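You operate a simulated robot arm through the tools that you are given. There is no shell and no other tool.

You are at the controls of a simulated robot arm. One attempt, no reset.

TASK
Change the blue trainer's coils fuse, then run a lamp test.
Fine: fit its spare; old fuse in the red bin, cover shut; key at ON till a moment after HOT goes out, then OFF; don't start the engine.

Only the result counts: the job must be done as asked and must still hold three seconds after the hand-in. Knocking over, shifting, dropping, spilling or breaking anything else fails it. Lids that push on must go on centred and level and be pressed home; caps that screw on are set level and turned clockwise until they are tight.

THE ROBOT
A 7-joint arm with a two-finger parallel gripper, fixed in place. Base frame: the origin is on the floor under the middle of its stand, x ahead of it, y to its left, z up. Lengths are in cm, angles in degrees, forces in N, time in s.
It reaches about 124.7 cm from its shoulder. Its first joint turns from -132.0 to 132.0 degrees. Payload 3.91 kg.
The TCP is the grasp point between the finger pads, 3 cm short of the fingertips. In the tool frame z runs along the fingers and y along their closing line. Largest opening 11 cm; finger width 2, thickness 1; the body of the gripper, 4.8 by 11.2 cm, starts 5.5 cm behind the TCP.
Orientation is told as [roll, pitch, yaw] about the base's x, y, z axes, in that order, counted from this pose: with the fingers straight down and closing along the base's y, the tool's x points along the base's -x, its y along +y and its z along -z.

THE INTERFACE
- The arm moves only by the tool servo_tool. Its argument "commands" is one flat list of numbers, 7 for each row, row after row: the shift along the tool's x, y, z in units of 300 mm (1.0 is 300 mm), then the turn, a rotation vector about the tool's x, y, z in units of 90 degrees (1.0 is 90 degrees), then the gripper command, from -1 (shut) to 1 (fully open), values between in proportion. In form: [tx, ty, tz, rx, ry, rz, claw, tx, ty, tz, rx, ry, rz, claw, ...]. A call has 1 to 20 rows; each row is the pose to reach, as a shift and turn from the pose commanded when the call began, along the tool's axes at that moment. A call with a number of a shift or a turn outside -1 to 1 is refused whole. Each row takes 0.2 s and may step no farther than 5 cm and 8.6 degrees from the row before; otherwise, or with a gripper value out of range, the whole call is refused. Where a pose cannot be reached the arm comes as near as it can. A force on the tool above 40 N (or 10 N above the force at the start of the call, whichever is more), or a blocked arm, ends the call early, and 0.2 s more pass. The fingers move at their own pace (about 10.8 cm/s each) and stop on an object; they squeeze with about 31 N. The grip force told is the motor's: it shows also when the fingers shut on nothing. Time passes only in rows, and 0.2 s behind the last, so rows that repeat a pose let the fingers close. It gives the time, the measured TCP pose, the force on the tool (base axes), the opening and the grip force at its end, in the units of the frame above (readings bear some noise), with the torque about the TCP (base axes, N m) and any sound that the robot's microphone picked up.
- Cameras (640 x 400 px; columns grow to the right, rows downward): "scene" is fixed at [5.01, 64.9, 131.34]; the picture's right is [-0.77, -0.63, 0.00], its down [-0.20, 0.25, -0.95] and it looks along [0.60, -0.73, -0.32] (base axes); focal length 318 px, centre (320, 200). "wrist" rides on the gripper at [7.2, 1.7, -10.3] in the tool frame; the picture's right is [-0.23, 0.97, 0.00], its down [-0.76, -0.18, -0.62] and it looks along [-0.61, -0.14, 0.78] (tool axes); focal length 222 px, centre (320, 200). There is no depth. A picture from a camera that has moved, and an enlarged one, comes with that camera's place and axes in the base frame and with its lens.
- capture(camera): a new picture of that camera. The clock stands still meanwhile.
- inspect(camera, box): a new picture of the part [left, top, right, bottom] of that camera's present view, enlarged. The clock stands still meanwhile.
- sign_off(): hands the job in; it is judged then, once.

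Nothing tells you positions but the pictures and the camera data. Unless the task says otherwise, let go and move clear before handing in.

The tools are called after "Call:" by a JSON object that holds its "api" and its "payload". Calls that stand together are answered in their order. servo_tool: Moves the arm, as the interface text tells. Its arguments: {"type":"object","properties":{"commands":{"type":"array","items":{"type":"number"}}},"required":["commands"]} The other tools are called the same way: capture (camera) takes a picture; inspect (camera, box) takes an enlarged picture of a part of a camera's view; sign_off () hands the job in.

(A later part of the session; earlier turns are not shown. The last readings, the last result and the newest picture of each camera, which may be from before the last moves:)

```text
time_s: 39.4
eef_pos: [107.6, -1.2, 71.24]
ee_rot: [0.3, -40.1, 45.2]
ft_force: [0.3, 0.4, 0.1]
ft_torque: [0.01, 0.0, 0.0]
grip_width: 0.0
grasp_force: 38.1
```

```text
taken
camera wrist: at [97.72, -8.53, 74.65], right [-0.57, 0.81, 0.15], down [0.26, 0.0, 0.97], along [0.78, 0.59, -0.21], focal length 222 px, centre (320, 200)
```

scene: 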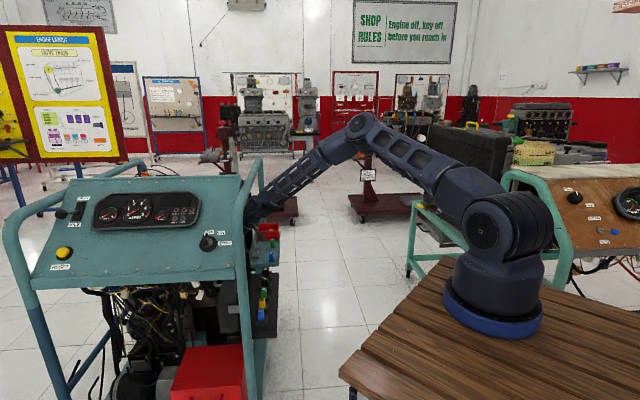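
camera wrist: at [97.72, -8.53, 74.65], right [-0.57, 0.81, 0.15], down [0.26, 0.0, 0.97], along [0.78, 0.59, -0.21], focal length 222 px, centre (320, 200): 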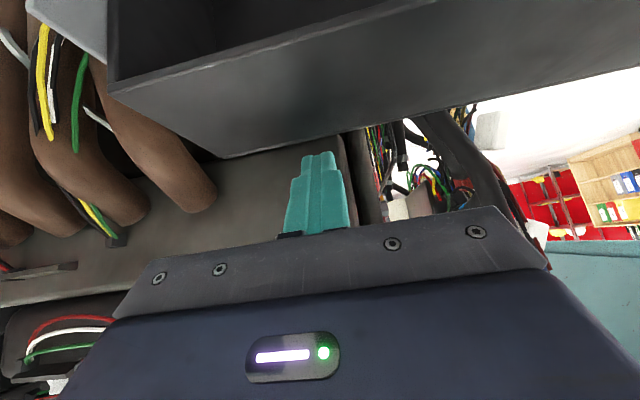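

The fingertips are behind the top edge with clearance to the engine. I'll pull outward to push the cover over, checking after about 10°.

Call:
{"api": "servo_tool", "payload": {"commands": [0.03, 0, -0.0175, 0, 0, 0, -1, 0.0594, 0, -0.035, 0, 0, 0, -1, 0.0778, 0, -0.0701, 0, 0, 0, -1, 0.0963, 0, -0.1052, 0, 0, 0, -1]}}

Call:
{"api": "capture", "payload": {"camera": "wrist"}}

Call:
{"api": "inspect", "payload": {"camera": "scene", "box": [200, 230, 300, 340]}}

```text
time_s: 40.4
eef_pos: [104.43, -4.31, 71.81]
ee_rot: [0.2, -40.1, 45.0]
ft_force: [2.5, 0.6, 4.9]
ft_torque: [0.05, -0.07, -0.02]
grip_width: 0.0
grasp_force: 38.4
```

```text
taken
camera wrist: at [94.72, -11.64, 75.21], right [-0.57, 0.81, 0.15], down [0.26, 0.0, 0.97], along [0.78, 0.59, -0.21], focal length 222 px, centre (320, 200)
```

wrist: 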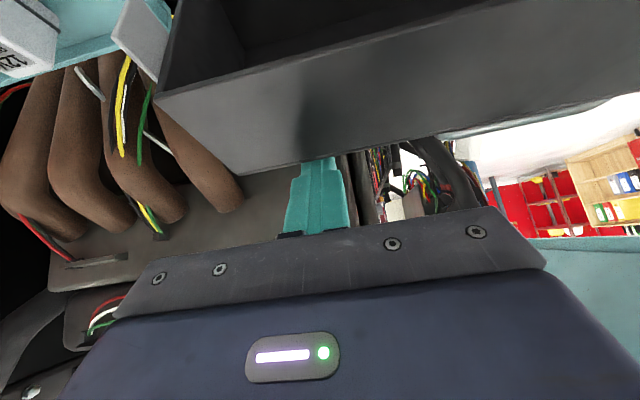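

```text
3.64 times, centred on (250, 285) of scene
camera zoom: at [5.01, 64.9, 131.34], right [-0.77, -0.63, 0.0], down [-0.2, 0.25, -0.95], along [0.6, -0.73, -0.32], focal length 1155 px, centre (574, -109)
```

zoom: 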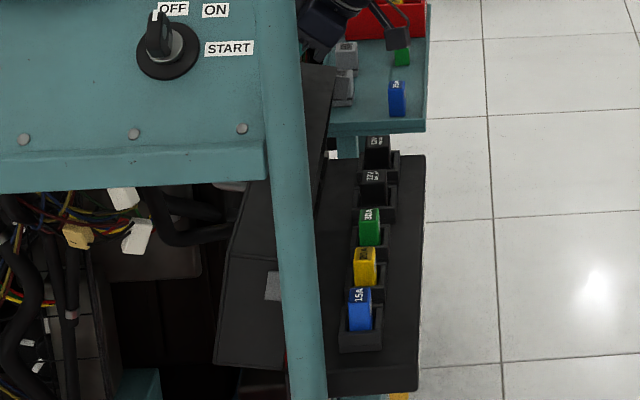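

The push works with little force, and the cover now leans about 12° outward. I'll keep pushing along the arc.

Call:
{"api": "servo_tool", "payload": {"commands": [0.0247, 0, -0.0251, 0, 0, 0, -1, 0.0495, 0, -0.0499, 0, 0, 0, -1, 0.0798, 0, -0.0735, 0, 0, 0, -1, 0.1104, 0, -0.0966, 0, 0, 0, -1, 0.1439, 0, -0.1164, 0, 0, 0, -1, 0.1777, 0, -0.1357, 0, 0, 0, -1]}}

Call:
{"api": "capture", "payload": {"camera": "wrist"}}

Call:
{"api": "inspect", "payload": {"camera": "scene", "box": [200, 230, 300, 340]}}

```text
time_s: 41.8
eef_pos: [99.84, -9.09, 71.57]
ee_rot: [0.3, -40.0, 45.1]
ft_force: [0.1, -0.1, 0.2]
ft_torque: [-0.01, 0.01, 0.01]
grip_width: 0.0
grasp_force: 37.0
```

```text
taken
camera wrist: at [89.95, -16.48, 74.93], right [-0.57, 0.81, 0.15], down [0.26, 0.0, 0.97], along [0.78, 0.59, -0.21], focal length 222 px, centre (320, 200)
```

wrist: 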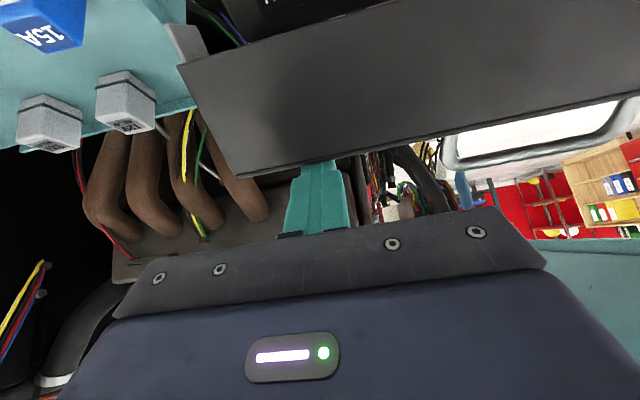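

```text
3.64 times, centred on (250, 285) of scene
camera zoom: at [5.01, 64.9, 131.34], right [-0.77, -0.63, 0.0], down [-0.2, 0.25, -0.95], along [0.6, -0.73, -0.32], focal length 1155 px, centre (574, -109)
```

zoom: 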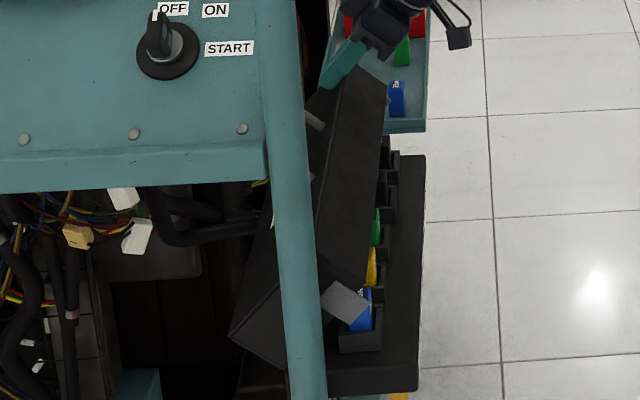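

Call:
{"api": "servo_tool", "payload": {"commands": [0.0371, 0, -0.0181, 0, 0, 0, -1, 0.0749, 0, -0.0337, 0, 0, 0, -1, 0.1057, 0, -0.0452, 0, 0, 0, -1, 0.1372, 0, -0.0543, 0, 0, 0, -1, 0.1731, 0, -0.0582, 0, 0, 0, -1, 0.2089, 0, -0.0622, 0, 0, 0, -1]}}

Call:
{"api": "capture", "payload": {"camera": "wrist"}}

Call:
{"api": "inspect", "payload": {"camera": "scene", "box": [200, 230, 300, 340]}}

```text
time_s: 43.2
eef_pos: [95.57, -13.45, 68.95]
ee_rot: [0.3, -40.0, 45.1]
ft_force: [0.8, 0.7, 0.0]
ft_torque: [0.01, 0.03, 0.02]
grip_width: 0.0
grasp_force: 37.8
```

```text
taken
camera wrist: at [85.69, -20.78, 72.34], right [-0.57, 0.81, 0.15], down [0.26, 0.0, 0.97], along [0.78, 0.59, -0.21], focal length 222 px, centre (320, 200)
```

wrist: 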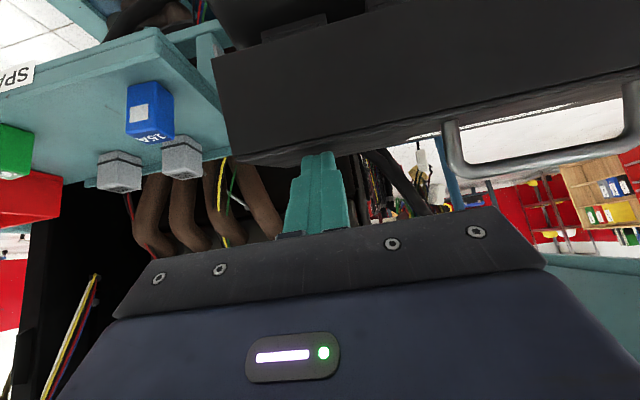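

```text
3.64 times, centred on (250, 285) of scene
camera zoom: at [5.01, 64.9, 131.34], right [-0.77, -0.63, 0.0], down [-0.2, 0.25, -0.95], along [0.6, -0.73, -0.32], focal length 1155 px, centre (574, -109)
```

zoom: 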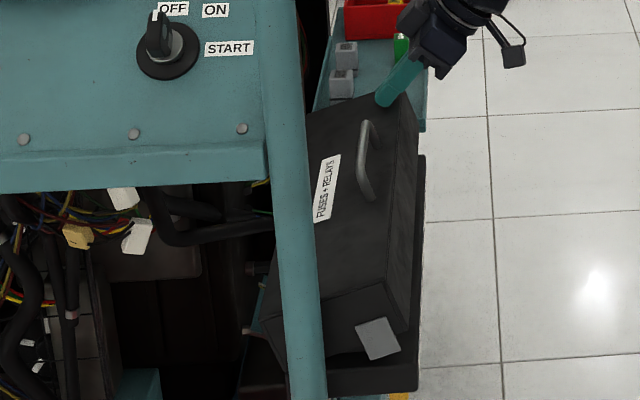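

The cover shows a FUSES + RELAYS label and a handle, and is about 70° over now. I'll continue down toward closed.

Call:
{"api": "servo_tool", "payload": {"commands": [0.0363, 0, 0.0044, 0, 0, 0, -1, 0.07, 0, 0.0109, 0, 0, 0, -1, 0.1047, 0, 0.021, 0, 0, 0, -1, 0.1393, 0, 0.0311, 0, 0, 0, -1]}}

Call:
{"api": "capture", "payload": {"camera": "wrist"}}

Call:
{"api": "inspect", "payload": {"camera": "scene", "box": [210, 230, 310, 340]}}

```text
time_s: 44.2
eef_pos: [93.9, -14.99, 66.03]
ee_rot: [0.1, -40.3, 45.5]
ft_force: [6.9, 9.6, 26.3]
ft_torque: [0.54, -0.42, 0.04]
grip_width: 0.0
grasp_force: 38.0
```

```text
taken
camera wrist: at [84.07, -22.4, 69.29], right [-0.57, 0.81, 0.15], down [0.25, 0.0, 0.97], along [0.78, 0.59, -0.2], focal length 222 px, centre (320, 200)
```

wrist: 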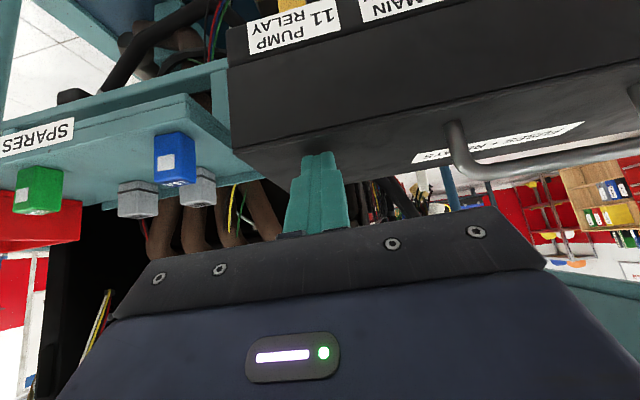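

```text
3.64 times, centred on (260, 285) of scene
camera zoom: at [5.01, 64.9, 131.34], right [-0.77, -0.63, 0.0], down [-0.2, 0.25, -0.95], along [0.6, -0.73, -0.32], focal length 1155 px, centre (538, -109)
```

zoom: 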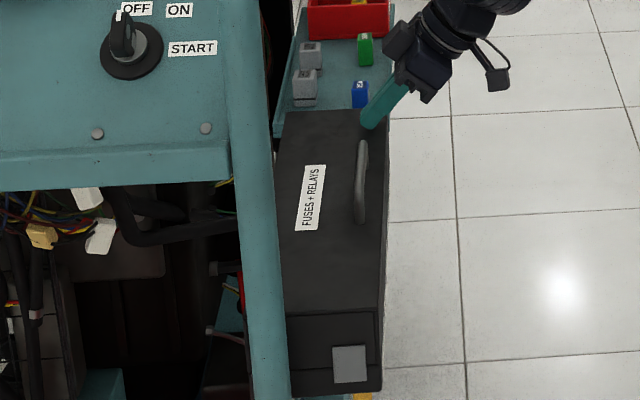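

The cover appears down, with 26 N resisting. I'll check the seam at both ends.

Call:
{"api": "inspect", "payload": {"camera": "scene", "box": [252, 305, 292, 345]}}

Call:
{"api": "inspect", "payload": {"camera": "wrist", "box": [200, 20, 420, 190]}}

```text
10.00 times, centred on (272, 325) of scene
camera zoom: at [5.01, 64.9, 131.34], right [-0.77, -0.63, 0.0], down [-0.2, 0.25, -0.95], along [0.6, -0.73, -0.32], focal length 3176 px, centre (800, -1050)
```

zoom: 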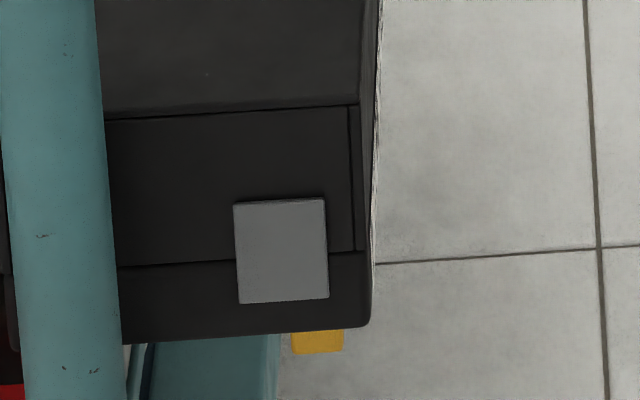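

```text
2.35 times, centred on (310, 105) of wrist
camera zoom: at [84.07, -22.4, 69.29], right [-0.57, 0.81, 0.15], down [0.25, 0.0, 0.97], along [0.78, 0.59, -0.2], focal length 523 px, centre (344, 424)
```

zoom: 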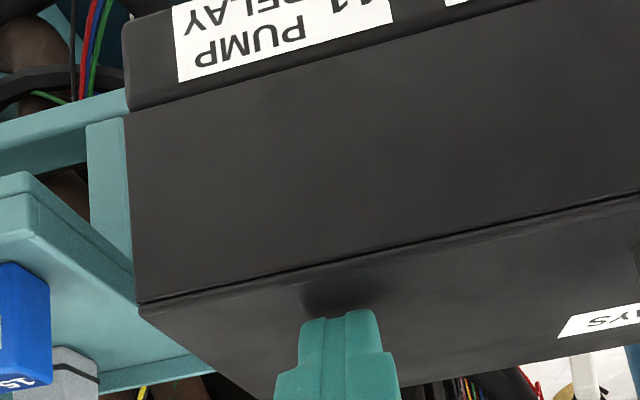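

The seam is tight and the tab overlaps the deck's end. I'll press a bit harder here, then also press near the other end to be sure it is home.

Call:
{"api": "servo_tool", "payload": {"commands": [0.0032, 0, 0.0038, 0, 0, 0, -1, 0.0064, 0, 0.0077, 0, 0, 0, -1, 0.0096, 0, 0.0115, 0, 0, 0, -1]}}

Call:
{"api": "inspect", "payload": {"camera": "wrist", "box": [200, 20, 420, 190]}}

```text
time_s: 44.5
eef_pos: [93.95, -15.11, 66.0]
ee_rot: [-0.1, -40.2, 45.5]
ft_force: [-5.1, 0.1, 13.8]
ft_torque: [0.14, 0.04, 0.14]
grip_width: 0.0
grasp_force: 37.7
stopped in row 1: the force on the tool passed its limit at 44 N (the readings are from after the stop); the commanded pose is now the measured one
```

```text
2.35 times, centred on (310, 105) of wrist
camera zoom: at [84.15, -22.42, 69.3], right [-0.57, 0.81, 0.15], down [0.25, 0.0, 0.97], along [0.78, 0.59, -0.2], focal length 523 px, centre (344, 424)
```

zoom: 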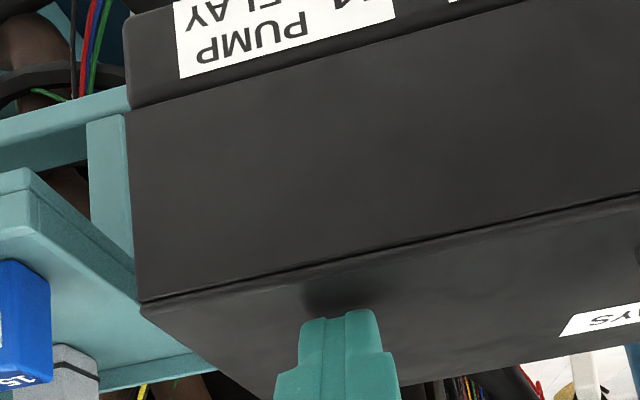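

The cover is firmly shut (44 N moved nothing). I'll lift off, back away outward and study the key and panel.

Call:
{"api": "servo_tool", "payload": {"commands": [-0.0429, 0, -0.0511, 0, 0, 0, -1, -0.06, 0, -0.18, 0, 0, 0, -1, -0.08, 0.03, -0.31, 0, 0.04, 0, -1, -0.1, 0.06, -0.44, 0, 0.08, 0, -0.5]}}

Call:
{"api": "inspect", "payload": {"camera": "scene", "box": [185, 220, 245, 260]}}

Call:
{"api": "inspect", "payload": {"camera": "scene", "box": [20, 165, 260, 300]}}

Call:
{"api": "capture", "payload": {"camera": "wrist"}}

```text
time_s: 45.5
eef_pos: [88.46, -18.32, 77.99]
ee_rot: [0.1, -33.0, 45.3]
ft_force: [0.7, -1.8, -0.2]
ft_torque: [0.05, -0.01, 0.01]
grip_width: 2.75
grasp_force: 0.0
```

```text
10.00 times, centred on (215, 240) of scene
camera zoom: at [5.01, 64.9, 131.34], right [-0.77, -0.63, 0.0], down [-0.2, 0.25, -0.95], along [0.6, -0.73, -0.32], focal length 3176 px, centre (1370, -200)
```

zoom: 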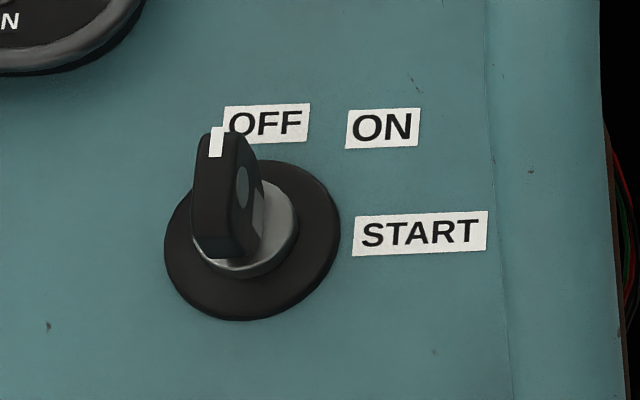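

```text
2.67 times, centred on (140, 232) of scene
camera zoom: at [5.01, 64.9, 131.34], right [-0.77, -0.63, 0.0], down [-0.2, 0.25, -0.95], along [0.6, -0.73, -0.32], focal length 847 px, centre (800, 113)
```

zoom: 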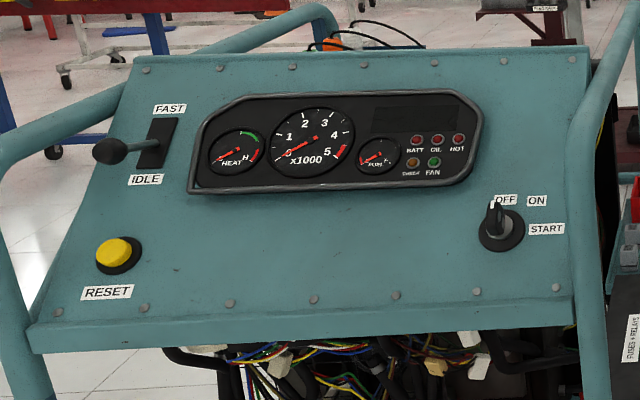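

```text
taken
camera wrist: at [78.9, -25.36, 82.79], right [-0.56, 0.82, 0.12], down [0.34, 0.09, 0.94], along [0.76, 0.57, -0.33], focal length 222 px, centre (320, 200)
```

wrist: 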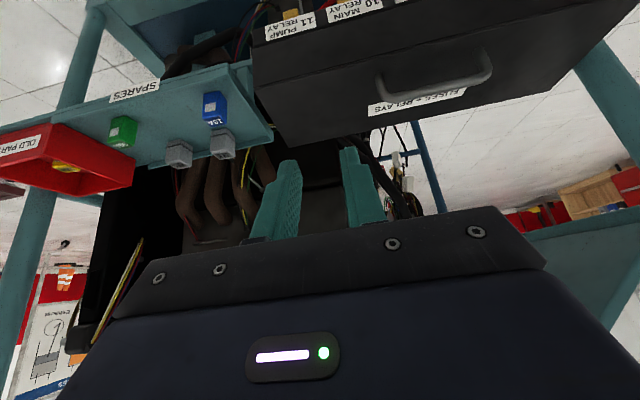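

The cover stays closed by itself. The key is a flat black bow standing out of the sloped panel, pointing at OFF; ON is about 45° clockwise and START about 90°. I'll move clear of the frame and re-orient the gripper to face the panel.

Call:
{"api": "servo_tool", "payload": {"commands": [-0.0533, 0.086, -0.078, 0, 0.0611, 0, 0, -0.1067, 0.172, -0.156, 0, 0.1222, 0, 0, -0.16, 0.258, -0.234, 0, 0.1833, 0, 0, -0.2133, 0.344, -0.312, 0, 0.2444, 0, 0, -0.2667, 0.43, -0.39, 0, 0.3056, 0, 0, -0.32, 0.5167, -0.468, 0, 0.3667, 0, 0]}}

Call:
{"api": "servo_tool", "payload": {"commands": [0, 0.061, -0.036, 0, 0, 0.0833, 0, 0, 0.122, -0.072, 0, 0, 0.1667, 0, 0, 0.183, -0.108, 0, 0, 0.25, 0, 0, 0.244, -0.144, 0, 0, 0.3333, 0, 0, 0.305, -0.18, 0, 0, 0.4167, 0, 0, 0.366, -0.216, 0, 0, 0.5, 0, 0, 0.427, -0.252, 0, 0, 0.5833, 0, 0, 0.488, -0.288, 0, 0, 0.6667, 0, 0, 0.549, -0.324, 0, 0, 0.75, 0, 0, 0.61, -0.36, 0, 0, 0.8333, 0, 0, 0.671, -0.396, 0, 0, 0.9167, 0, 0, 0.733, -0.433, 0, 0, 1.0, 0]}}

Call:
{"api": "capture", "payload": {"camera": "wrist"}}

Call:
{"api": "capture", "payload": {"camera": "scene"}}

```text
time_s: 46.9
eef_pos: [77.54, -7.09, 94.88]
ee_rot: [0.0, 0.0, 45.3]
ft_force: [0.5, -0.5, 0.1]
ft_torque: [0.03, 0.03, -0.03]
grip_width: 5.5
grasp_force: 0.1
```

```text
time_s: 49.5
eef_pos: [61.78, 8.35, 107.98]
ee_rot: [0.1, 0.0, -44.7]
ft_force: [0.7, -1.1, -0.3]
ft_torque: [0.01, 0.0, -0.03]
grip_width: 5.51
grasp_force: 0.0
```

```text
taken
camera wrist: at [57.83, 14.86, 118.39], right [0.85, 0.53, 0.0], down [0.42, -0.66, 0.62], along [0.33, -0.53, -0.78], focal length 222 px, centre (320, 200)
```

wrist: 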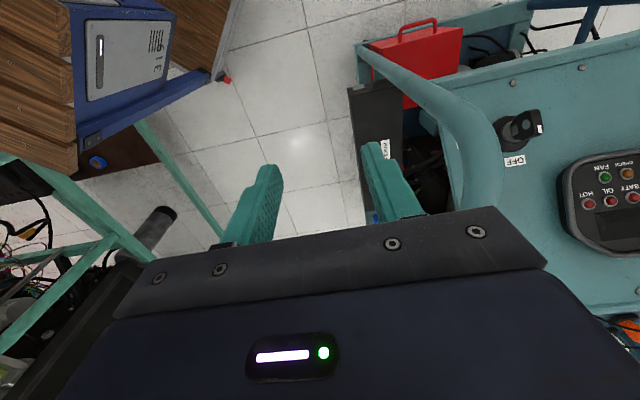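

```text
taken
```

scene: 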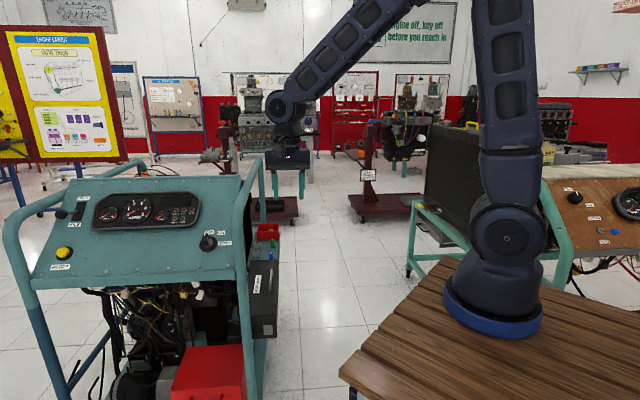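

Call:
{"api": "inspect", "payload": {"camera": "wrist", "box": [460, 80, 640, 200]}}

Call:
{"api": "inspect", "payload": {"camera": "scene", "box": [240, 250, 300, 345]}}

```text
3.33 times, centred on (550, 140) of wrist
camera zoom: at [57.83, 14.86, 118.39], right [0.85, 0.53, 0.0], down [0.42, -0.66, 0.62], along [0.33, -0.53, -0.78], focal length 740 px, centre (-447, 400)
```

zoom: 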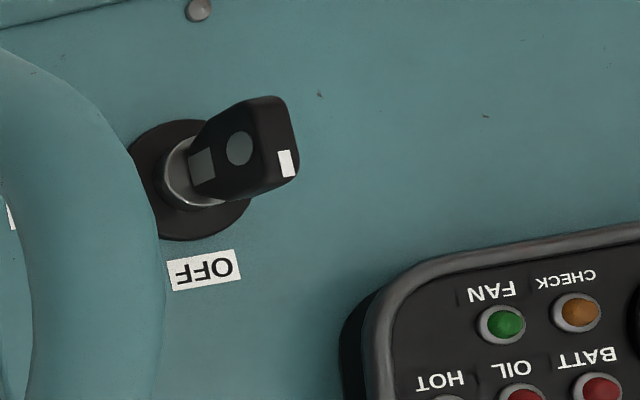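

```text
4.21 times, centred on (270, 298) of scene
camera zoom: at [5.01, 64.9, 131.34], right [-0.77, -0.63, 0.0], down [-0.2, 0.25, -0.95], along [0.6, -0.73, -0.32], focal length 1337 px, centre (530, -210)
```

zoom: 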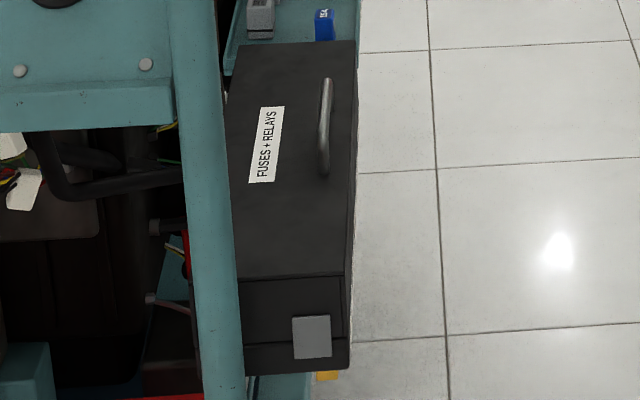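

The cover is shut with its latch tabs over the deck. The key's disc is at about n=75, m=48.5, z=87.6 on a panel sloping about 40°, its bow standing out some 5 cm. I'll cross above the hoop first, then tilt toward the panel.

Call:
{"api": "servo_tool", "payload": {"commands": [0.01, 0.1411, 0, 0, 0, 0, 0, 0.02, 0.2822, 0, 0, 0, 0, 0, 0.03, 0.4233, 0, 0, 0, 0, 0, 0.04, 0.5645, 0, 0, 0, 0, 0, 0.05, 0.7056, 0, 0, 0, 0, 0, 0.06, 0.8467, 0, 0, 0, 0, 0]}}

Call:
{"api": "servo_tool", "payload": {"commands": [-0.0272, 0, 0.0622, 0, -0.0741, 0, 0, -0.0544, 0, 0.1244, 0, -0.148, 0, 0, -0.0817, 0, 0.1867, 0, -0.222, 0, 0, -0.1089, 0, 0.2489, 0, -0.296, 0, 0, -0.1361, 0, 0.3111, 0, -0.37, 0, 0, -0.1633, 0, 0.3733, 0, -0.444, 0, 0]}}

Call:
{"api": "capture", "payload": {"camera": "wrist"}}

Call:
{"api": "capture", "payload": {"camera": "scene"}}

```text
time_s: 50.9
eef_pos: [78.64, 27.55, 107.94]
ee_rot: [0.1, 0.0, -44.6]
ft_force: [-0.1, 0.0, 0.8]
ft_torque: [0.01, -0.02, 0.04]
grip_width: 5.51
grasp_force: 0.1
```

```text
time_s: 52.3
eef_pos: [81.94, 24.14, 96.6]
ee_rot: [0.1, -40.1, -44.8]
ft_force: [0.6, -0.9, 0.3]
ft_torque: [0.08, 0.0, 0.07]
grip_width: 5.5
grasp_force: 0.0
```

```text
taken
camera wrist: at [74.37, 34.04, 100.05], right [0.81, 0.57, 0.15], down [0.0, -0.26, 0.97], along [0.59, -0.78, -0.21], focal length 222 px, centre (320, 200)
```

wrist: 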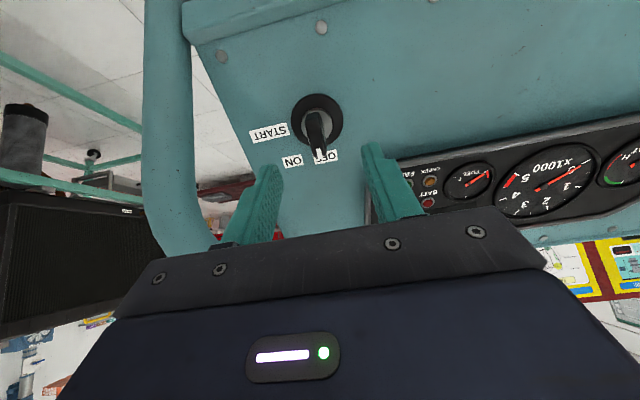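

```text
taken
```

scene: 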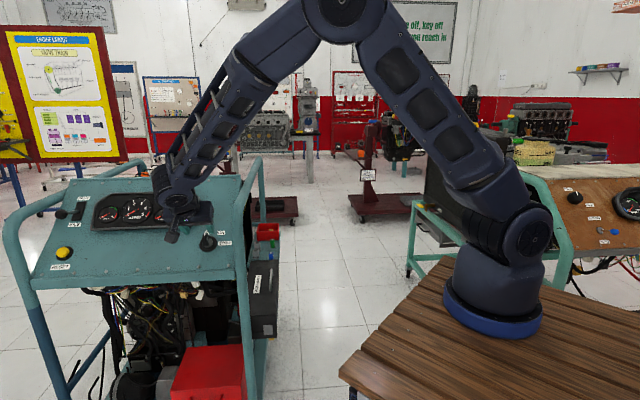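

Call:
{"api": "inspect", "payload": {"camera": "wrist", "box": [240, 70, 420, 200]}}

Call:
{"api": "inspect", "payload": {"camera": "scene", "box": [150, 180, 250, 260]}}

Call:
{"api": "inspect", "payload": {"camera": "wrist", "box": [390, 130, 640, 230]}}

```text
3.08 times, centred on (330, 135) of wrist
camera zoom: at [74.37, 34.04, 100.05], right [0.81, 0.57, 0.15], down [0.0, -0.26, 0.97], along [0.59, -0.78, -0.21], focal length 684 px, centre (289, 400)
```

zoom: 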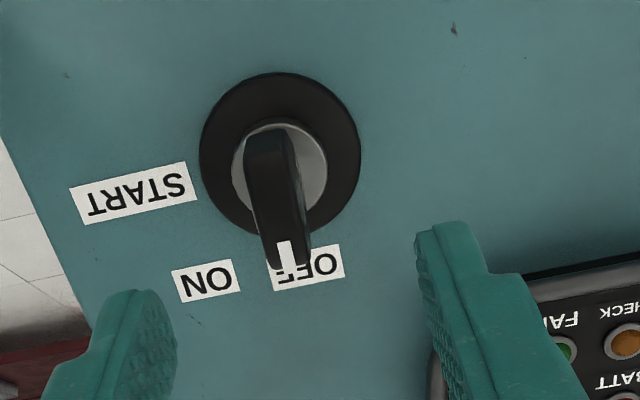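

```text
5.00 times, centred on (200, 220) of scene
camera zoom: at [5.01, 64.9, 131.34], right [-0.77, -0.63, 0.0], down [-0.2, 0.25, -0.95], along [0.6, -0.73, -0.32], focal length 1588 px, centre (920, 100)
```

zoom: 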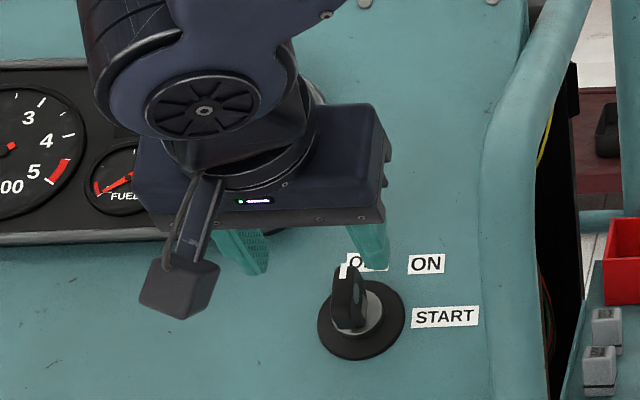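

```text
2.56 times, centred on (515, 180) of wrist
camera zoom: at [74.37, 34.04, 100.05], right [0.81, 0.57, 0.15], down [0.0, -0.26, 0.97], along [0.59, -0.78, -0.21], focal length 569 px, centre (-179, 251)
```

zoom: 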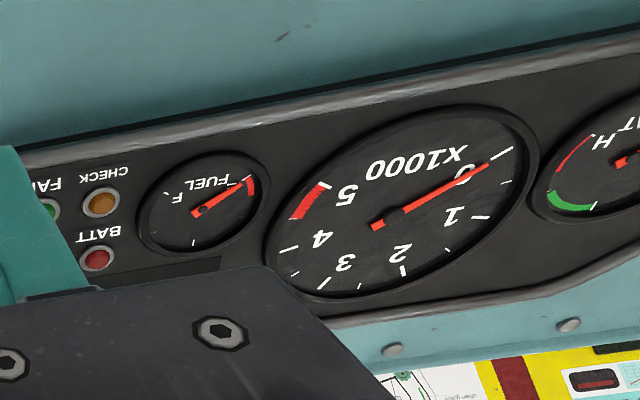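

I can see the key squarely between the fingers; OFF/ON/START lie at 0°, 45° and 90° around its axis. The arm hides the lamps from the scene camera, but by my geometry HOT should show in the wrist view once the tool is turned to ON. I'll approach along the key axis.

Call:
{"api": "servo_tool", "payload": {"commands": [-0.002, -0.0025, 0.06, 0, 0, 0, -0.1, -0.0047, -0.0053, 0.12, 0, 0, 0, -0.2, -0.0047, -0.0053, 0.12, 0, 0, 0, -0.2]}}

Call:
{"api": "inspect", "payload": {"camera": "wrist", "box": [240, 70, 420, 200]}}

Call:
{"api": "inspect", "payload": {"camera": "scene", "box": [180, 210, 250, 265]}}

```text
time_s: 53.1
eef_pos: [83.48, 22.52, 93.86]
ee_rot: [0.1, -39.9, -44.5]
ft_force: [0.2, 0.3, 0.1]
ft_torque: [0.01, -0.02, -0.02]
grip_width: 4.39
grasp_force: 0.1
```

```text
3.08 times, centred on (330, 135) of wrist
camera zoom: at [75.95, 32.42, 97.3], right [0.81, 0.57, 0.15], down [0.01, -0.26, 0.97], along [0.59, -0.78, -0.21], focal length 684 px, centre (289, 400)
```

zoom: 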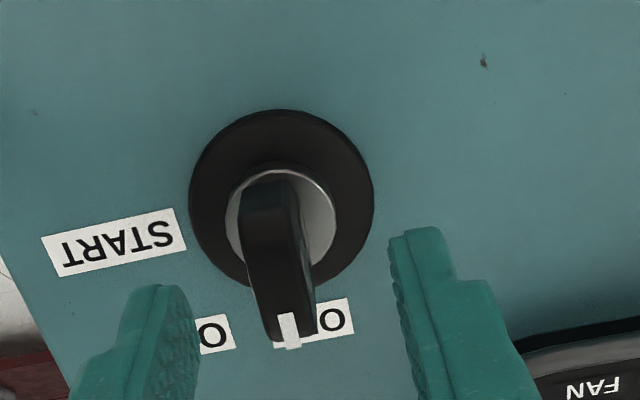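

```text
7.27 times, centred on (215, 238) of scene
camera zoom: at [5.01, 64.9, 131.34], right [-0.77, -0.63, 0.0], down [-0.2, 0.25, -0.95], along [0.6, -0.73, -0.32], focal length 2310 px, centre (1084, -73)
```

zoom: 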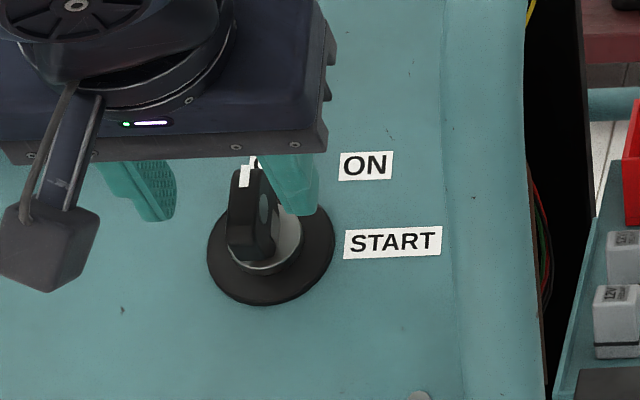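

Alignment is good. I'll move in the last 3.4 cm and close on the bow.

Call:
{"api": "servo_tool", "payload": {"commands": [-0.003, -0.002, 0.0567, 0, 0, 0, -0.2, -0.006, -0.003, 0.1133, 0, 0, 0, -0.2, -0.006, -0.003, 0.1133, 0, 0, 0, -0.5, -0.006, -0.003, 0.1133, 0, 0, 0, -1, -0.006, -0.003, 0.1133, 0, 0, 0, -1]}}

Call:
{"api": "inspect", "payload": {"camera": "wrist", "box": [240, 70, 420, 200]}}

Call:
{"api": "inspect", "payload": {"camera": "scene", "box": [180, 210, 250, 265]}}

```text
time_s: 54.3
eef_pos: [85.16, 20.57, 91.42]
ee_rot: [0.0, -40.0, -44.7]
ft_force: [-14.0, -8.2, 1.4]
ft_torque: [-0.91, 0.55, -1.14]
grip_width: 1.19
grasp_force: 45.0
```

```text
3.08 times, centred on (330, 135) of wrist
camera zoom: at [77.55, 30.52, 94.85], right [0.81, 0.57, 0.15], down [0.01, -0.26, 0.97], along [0.59, -0.78, -0.21], focal length 684 px, centre (289, 400)
```

zoom: 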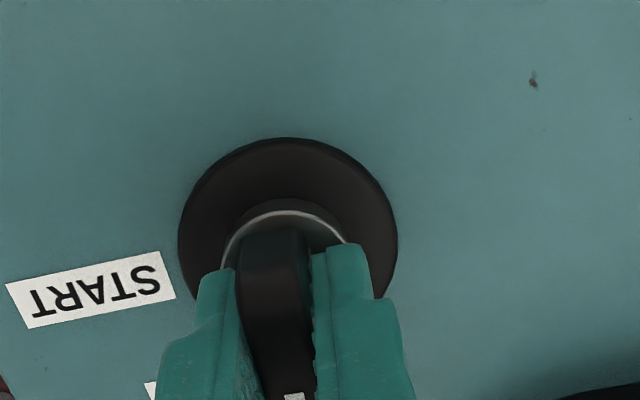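

```text
7.27 times, centred on (215, 238) of scene
camera zoom: at [5.01, 64.9, 131.34], right [-0.77, -0.63, 0.0], down [-0.2, 0.25, -0.95], along [0.6, -0.73, -0.32], focal length 2310 px, centre (1084, -73)
```

zoom: 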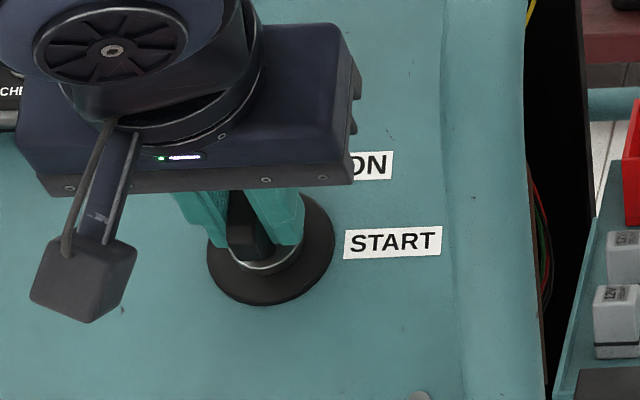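

I have the bow (1.19 cm thick), but there is about 16 N of sideways force, so I'm slightly off to one side. I'll ease that out before turning.

Call:
{"api": "servo_tool", "payload": {"commands": [0, -0.0035, 0, 0, 0, 0, -1, 0, -0.007, 0, 0, 0, 0, -1]}}

```text
time_s: 54.9
eef_pos: [84.97, 20.63, 91.46]
ee_rot: [0.2, -40.1, -44.7]
ft_force: [11.1, -4.1, -1.4]
ft_torque: [-0.93, 0.17, -0.96]
grip_width: 1.19
grasp_force: 44.5
```

Call:
{"api": "servo_tool", "payload": {"commands": [0, 0.0015, 0, 0, 0, 0.0667, -1, 0, 0.0015, 0, 0, 0, 0.1333, -1, 0, 0.0015, 0, 0, 0, 0.2, -1]}}

Call:
{"api": "capture", "payload": {"camera": "wrist"}}

Call:
{"api": "inspect", "payload": {"camera": "scene", "box": [180, 210, 250, 265]}}

```text
time_s: 55.7
eef_pos: [85.11, 20.48, 91.53]
ee_rot: [14.6, -37.6, -67.8]
ft_force: [-0.5, -9.9, -6.6]
ft_torque: [-0.6, -1.43, 0.6]
grip_width: 1.19
grasp_force: 45.2
```

```text
taken
camera wrist: at [79.48, 31.53, 95.43], right [0.88, 0.33, 0.33], down [-0.2, -0.37, 0.91], along [0.42, -0.87, -0.26], focal length 222 px, centre (320, 200)
```

wrist: 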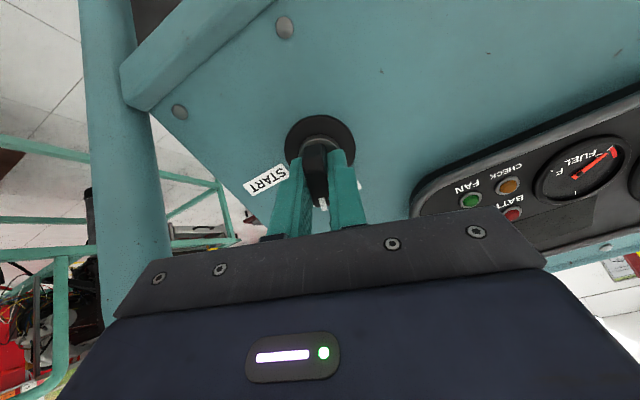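

```text
7.27 times, centred on (215, 238) of scene
camera zoom: at [5.01, 64.9, 131.34], right [-0.77, -0.63, 0.0], down [-0.2, 0.25, -0.95], along [0.6, -0.73, -0.32], focal length 2310 px, centre (1084, -73)
```

zoom: 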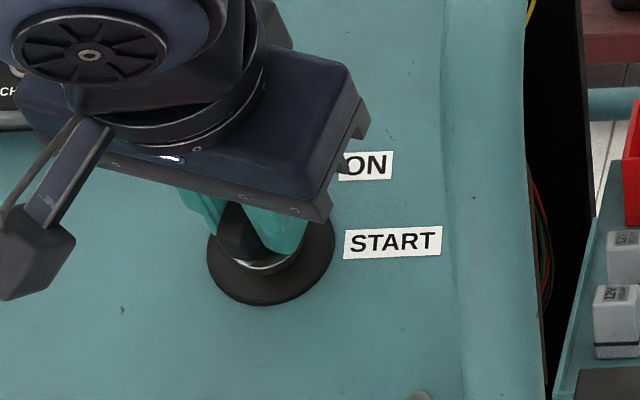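

The key is turning with the gripper, clockwise toward ON. I'll go on to 45° and look at the lamps.

Call:
{"api": "servo_tool", "payload": {"commands": [0, 0, 0, 0, 0, 0.075, -1, 0, 0, 0, 0, 0, 0.15, -1, 0, 0, 0, 0, 0, 0.225, -1, 0, 0, 0, 0, 0, 0.3, -1]}}

Call:
{"api": "capture", "payload": {"camera": "wrist"}}

Call:
{"api": "inspect", "payload": {"camera": "scene", "box": [160, 190, 250, 265]}}

```text
time_s: 56.7
eef_pos: [85.01, 20.53, 91.48]
ee_rot: [30.5, -27.1, -97.2]
ft_force: [-11.7, -18.8, -15.6]
ft_torque: [-0.92, -1.19, 0.23]
grip_width: 1.25
grasp_force: 44.8
```

```text
taken
camera wrist: at [82.47, 31.97, 96.97], right [0.83, -0.08, 0.54], down [-0.53, -0.41, 0.74], along [0.16, -0.91, -0.39], focal length 222 px, centre (320, 200)
```

wrist: 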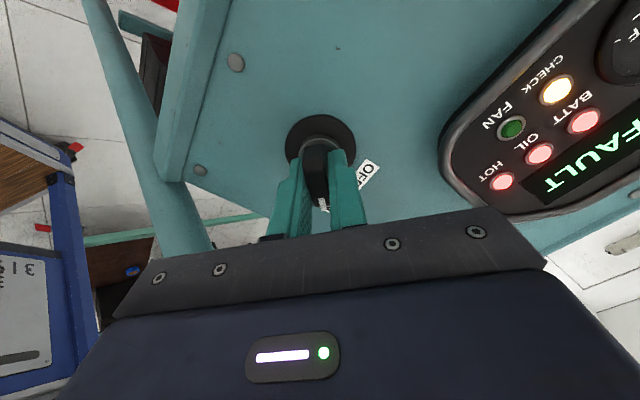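

```text
5.33 times, centred on (205, 228) of scene
camera zoom: at [5.01, 64.9, 131.34], right [-0.77, -0.63, 0.0], down [-0.2, 0.25, -0.95], along [0.6, -0.73, -0.32], focal length 1694 px, centre (933, 53)
```

zoom: 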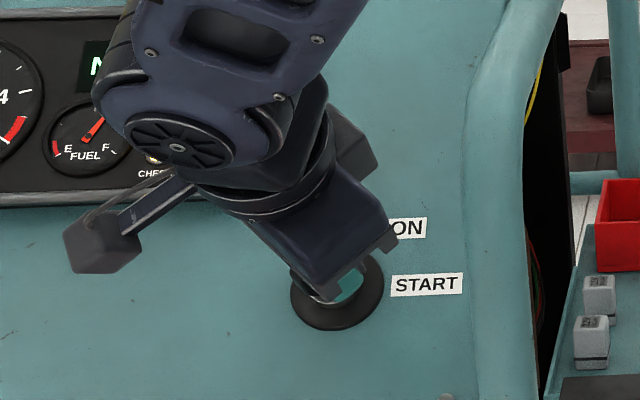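

The key is at ON: CHECK, BATT, OIL and HOT are all lit, and HOT is visible in the wrist view. I'll hold here and watch HOT in short intervals.

Call:
{"api": "inspect", "payload": {"camera": "wrist", "box": [440, 50, 640, 220]}}

Call:
{"api": "servo_tool", "payload": {"commands": [0, 0, 0, 0, 0, 0, -1, 0, 0, 0, 0, 0, 0, -1]}}

Call:
{"api": "inspect", "payload": {"camera": "wrist", "box": [440, 50, 640, 220]}}

```text
2.35 times, centred on (540, 135) of wrist
camera zoom: at [82.47, 31.97, 96.97], right [0.83, -0.08, 0.54], down [-0.53, -0.41, 0.74], along [0.16, -0.91, -0.39], focal length 523 px, centre (-198, 353)
```

zoom: 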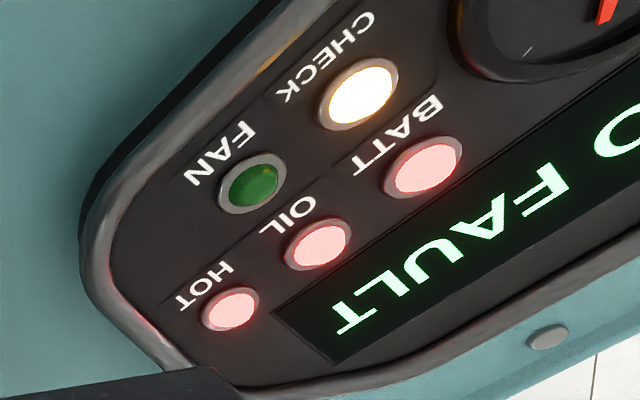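

```text
time_s: 57.3
eef_pos: [84.93, 20.59, 91.45]
ee_rot: [30.6, -27.0, -97.2]
ft_force: [-18.2, -20.6, -22.1]
ft_torque: [-1.17, -1.14, 0.03]
grip_width: 1.25
grasp_force: 44.9
```

```text
2.35 times, centred on (540, 135) of wrist
camera zoom: at [82.47, 31.97, 96.97], right [0.83, -0.08, 0.54], down [-0.53, -0.41, 0.74], along [0.16, -0.91, -0.39], focal length 523 px, centre (-198, 353)
```

zoom: 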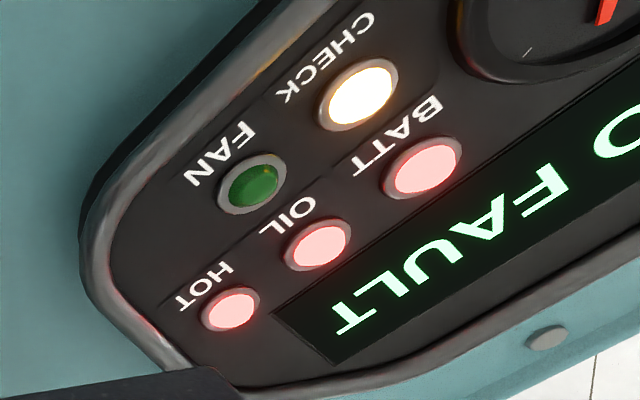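

All lamps are still lit and the display reads NO FAULT. I'll relieve the side force a little while continuing to wait.

Call:
{"api": "servo_tool", "payload": {"commands": [-0.0018, -0.004, 0.0025, 0, 0, 0, -1, -0.0035, -0.0082, 0.005, 0, 0, 0, -1]}}

Call:
{"api": "inspect", "payload": {"camera": "wrist", "box": [440, 50, 640, 220]}}

```text
time_s: 57.9
eef_pos: [84.92, 20.59, 91.68]
ee_rot: [30.8, -26.8, -97.2]
ft_force: [-4.4, -6.2, -9.8]
ft_torque: [-0.98, -1.31, 0.16]
grip_width: 1.22
grasp_force: 44.9
```

```text
2.35 times, centred on (540, 135) of wrist
camera zoom: at [82.4, 31.95, 96.99], right [0.83, -0.08, 0.55], down [-0.53, -0.42, 0.74], along [0.17, -0.91, -0.39], focal length 523 px, centre (-198, 353)
```

zoom: 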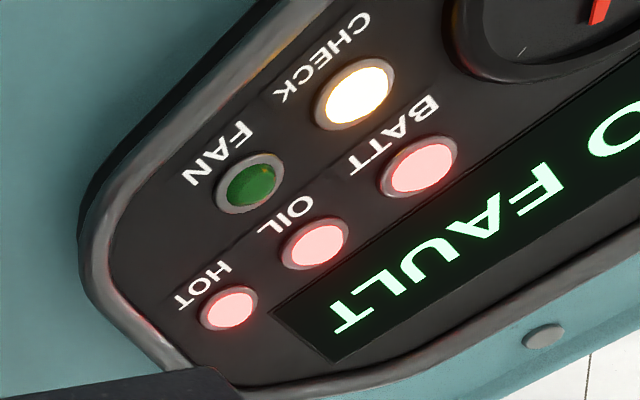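

Side force has dropped and HOT is still lit; I keep waiting.

Call:
{"api": "servo_tool", "payload": {"commands": [0, 0, 0, 0, 0, 0, -1, 0, 0, 0, 0, 0, 0, -1]}}

Call:
{"api": "inspect", "payload": {"camera": "wrist", "box": [440, 50, 640, 220]}}

```text
time_s: 58.5
eef_pos: [85.02, 20.62, 91.49]
ee_rot: [30.8, -26.9, -97.1]
ft_force: [7.5, 1.3, 2.3]
ft_torque: [0.49, -1.31, 1.12]
grip_width: 1.23
grasp_force: 45.1
```

```text
2.35 times, centred on (540, 135) of wrist
camera zoom: at [82.4, 31.95, 96.99], right [0.83, -0.08, 0.55], down [-0.53, -0.42, 0.74], along [0.17, -0.91, -0.39], focal length 523 px, centre (-198, 353)
```

zoom: 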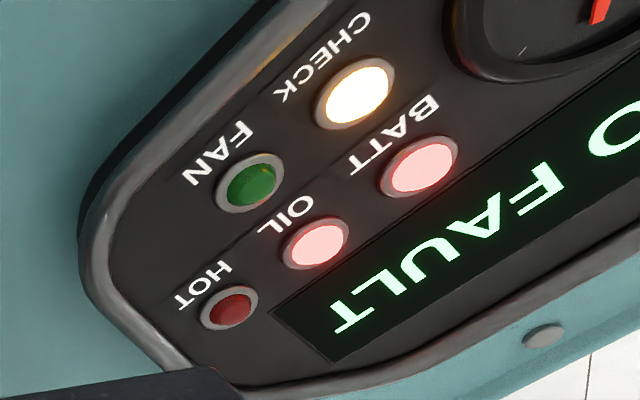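

HOT has just gone out, while OIL, BATT and CHECK stay lit as they should with the engine stopped. I'll hold a brief moment, then turn the key back 45° to OFF.

Call:
{"api": "servo_tool", "payload": {"commands": [0, 0, 0, 0, 0, 0, -1, 0, 0, 0, 0, 0, 0, -1, 0, 0, 0, 0, 0, 0, -1, 0, 0, 0, 0, 0, -0.0714, -1, 0, 0, 0, 0, 0, -0.1429, -1, 0, 0, 0, 0, 0, -0.2143, -1, 0, 0, 0, 0, 0, -0.2857, -1, 0, 0, 0, 0, 0, -0.3571, -1, 0, 0, 0, 0, 0, -0.4286, -1, 0, 0, 0, 0, 0, -0.5, -1]}}

Call:
{"api": "capture", "payload": {"camera": "wrist"}}

Call:
{"api": "inspect", "payload": {"camera": "scene", "box": [160, 190, 250, 265]}}

```text
time_s: 59.8
eef_pos: [85.0, 20.54, 91.44]
ee_rot: [24.7, -32.6, -84.4]
ft_force: [2.4, -1.5, -3.7]
ft_torque: [0.19, -1.29, 0.85]
grip_width: 1.22
grasp_force: 45.0
stopped in row 6: the force on the tool passed its limit at 41 N (the readings are from after the stop); the commanded pose is now the measured one
```

```text
taken
camera wrist: at [81.04, 31.93, 96.18], right [0.88, 0.11, 0.46], down [-0.38, -0.41, 0.83], along [0.29, -0.9, -0.32], focal length 222 px, centre (320, 200)
```

wrist: 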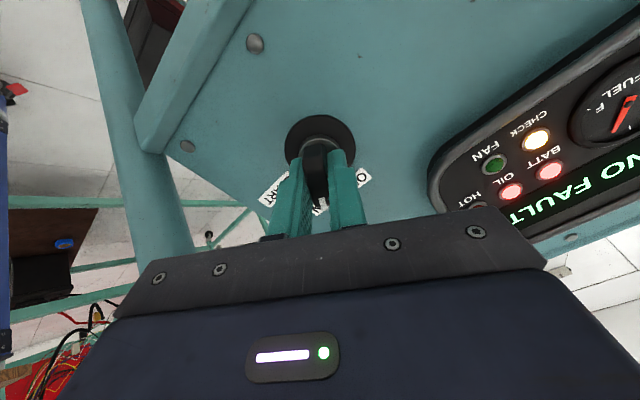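

```text
5.33 times, centred on (205, 228) of scene
camera zoom: at [5.01, 64.9, 131.34], right [-0.77, -0.63, 0.0], down [-0.2, 0.25, -0.95], along [0.6, -0.73, -0.32], focal length 1694 px, centre (933, 53)
```

zoom: 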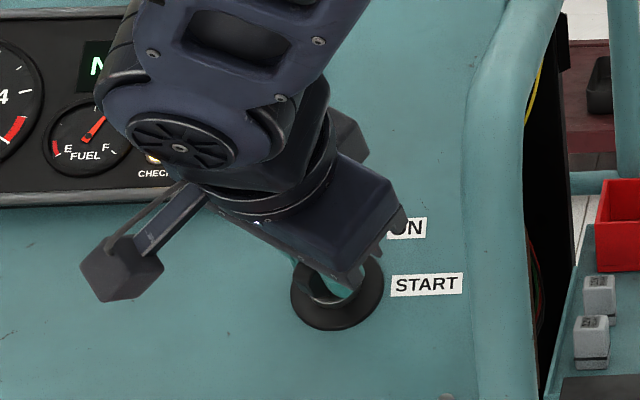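

The turn stopped partway on a force limit, with about 34° still to go. I'll continue at once.

Call:
{"api": "servo_tool", "payload": {"commands": [0, 0, 0, 0, 0, -0.076, -1, 0, 0, 0, 0, 0, -0.152, -1, 0, 0, 0, 0, 0, -0.228, -1, 0, 0, 0, 0, 0, -0.304, -1, 0, 0, 0, 0, 0, -0.38, -1]}}

Call:
{"api": "capture", "payload": {"camera": "wrist"}}

Call:
{"api": "inspect", "payload": {"camera": "scene", "box": [160, 190, 250, 265]}}

```text
time_s: 61.0
eef_pos: [85.03, 20.57, 91.48]
ee_rot: [-0.9, -40.0, -42.6]
ft_force: [18.7, 11.4, 2.1]
ft_torque: [0.59, 0.68, -1.46]
grip_width: 1.27
grasp_force: 44.8
```

```text
taken
camera wrist: at [77.28, 30.36, 94.84], right [0.79, 0.59, 0.13], down [0.02, -0.25, 0.97], along [0.61, -0.77, -0.21], focal length 222 px, centre (320, 200)
```

wrist: 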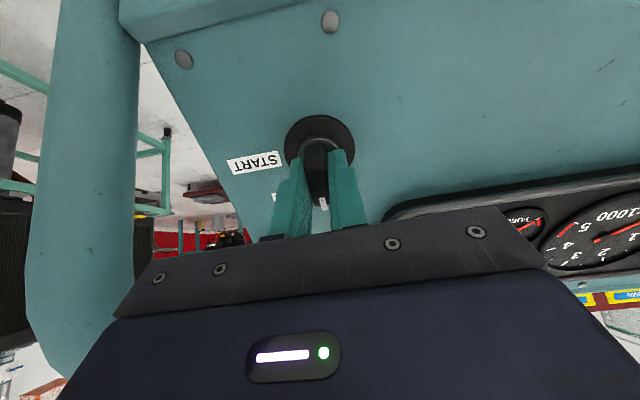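

```text
5.33 times, centred on (205, 228) of scene
camera zoom: at [5.01, 64.9, 131.34], right [-0.77, -0.63, 0.0], down [-0.2, 0.25, -0.95], along [0.6, -0.73, -0.32], focal length 1694 px, centre (933, 53)
```

zoom: 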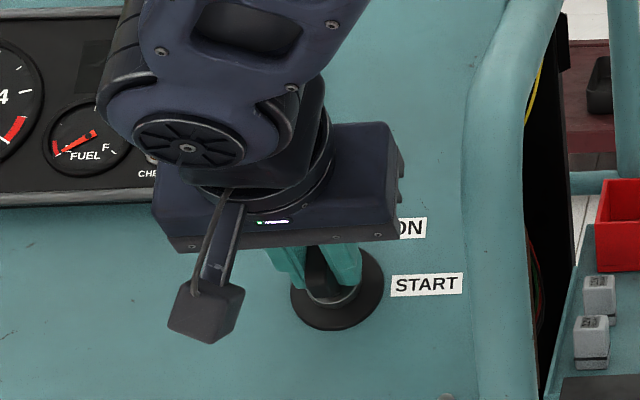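

The display and lamps are dark again: the key is at OFF. I'll release it and back straight off along its axis.

Call:
{"api": "servo_tool", "payload": {"commands": [0, 0, 0, 0, 0, 0, -0.5, 0, 0, 0, 0, 0, 0, -0.1, 0, 0, -0.06, 0, 0, 0, -0.1, 0, 0, -0.15, 0, 0, 0, -0.1, 0, 0, -0.25, 0, 0, 0, -0.1]}}

Call:
{"api": "capture", "payload": {"camera": "wrist"}}

Call:
{"api": "inspect", "payload": {"camera": "wrist", "box": [240, 60, 420, 200]}}

Call:
{"api": "inspect", "payload": {"camera": "scene", "box": [180, 210, 250, 265]}}

```text
time_s: 62.2
eef_pos: [81.44, 23.72, 97.21]
ee_rot: [-1.1, -40.0, -42.7]
ft_force: [0.5, 0.2, 0.1]
ft_torque: [-0.03, 0.0, 0.01]
grip_width: 4.95
grasp_force: 0.1
```

```text
taken
camera wrist: at [73.68, 33.63, 100.55], right [0.8, 0.59, 0.13], down [0.02, -0.24, 0.97], along [0.6, -0.77, -0.21], focal length 222 px, centre (320, 200)
```

wrist: 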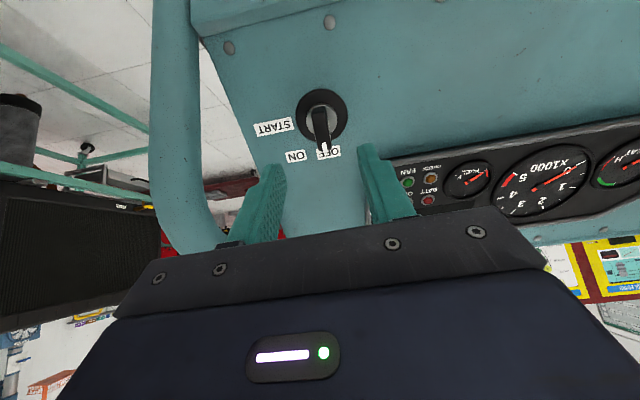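

```text
2.86 times, centred on (330, 130) of wrist
camera zoom: at [73.68, 33.63, 100.55], right [0.8, 0.59, 0.13], down [0.02, -0.24, 0.97], along [0.6, -0.77, -0.21], focal length 635 px, centre (291, 400)
```

zoom: 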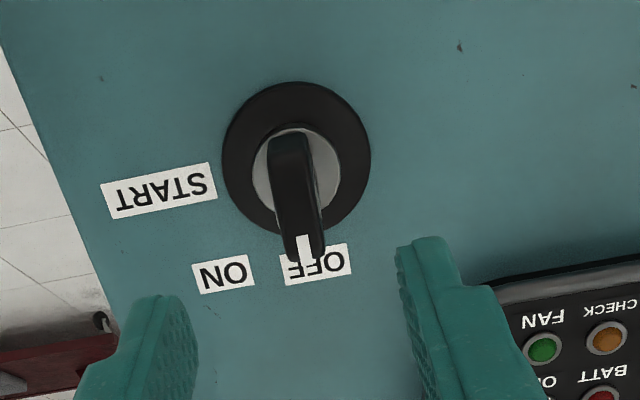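

```text
7.27 times, centred on (215, 238) of scene
camera zoom: at [5.01, 64.9, 131.34], right [-0.77, -0.63, 0.0], down [-0.2, 0.25, -0.95], along [0.6, -0.73, -0.32], focal length 2310 px, centre (1084, -73)
```

zoom: 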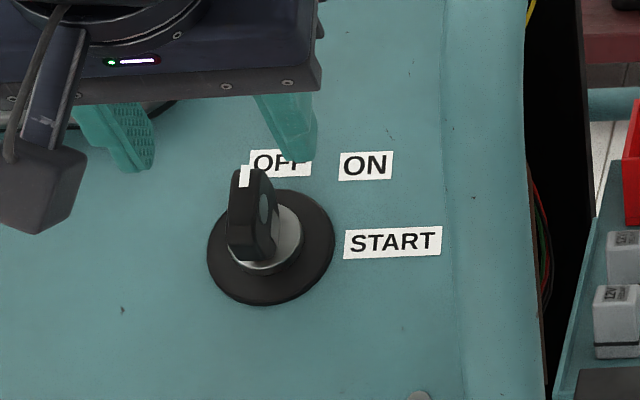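

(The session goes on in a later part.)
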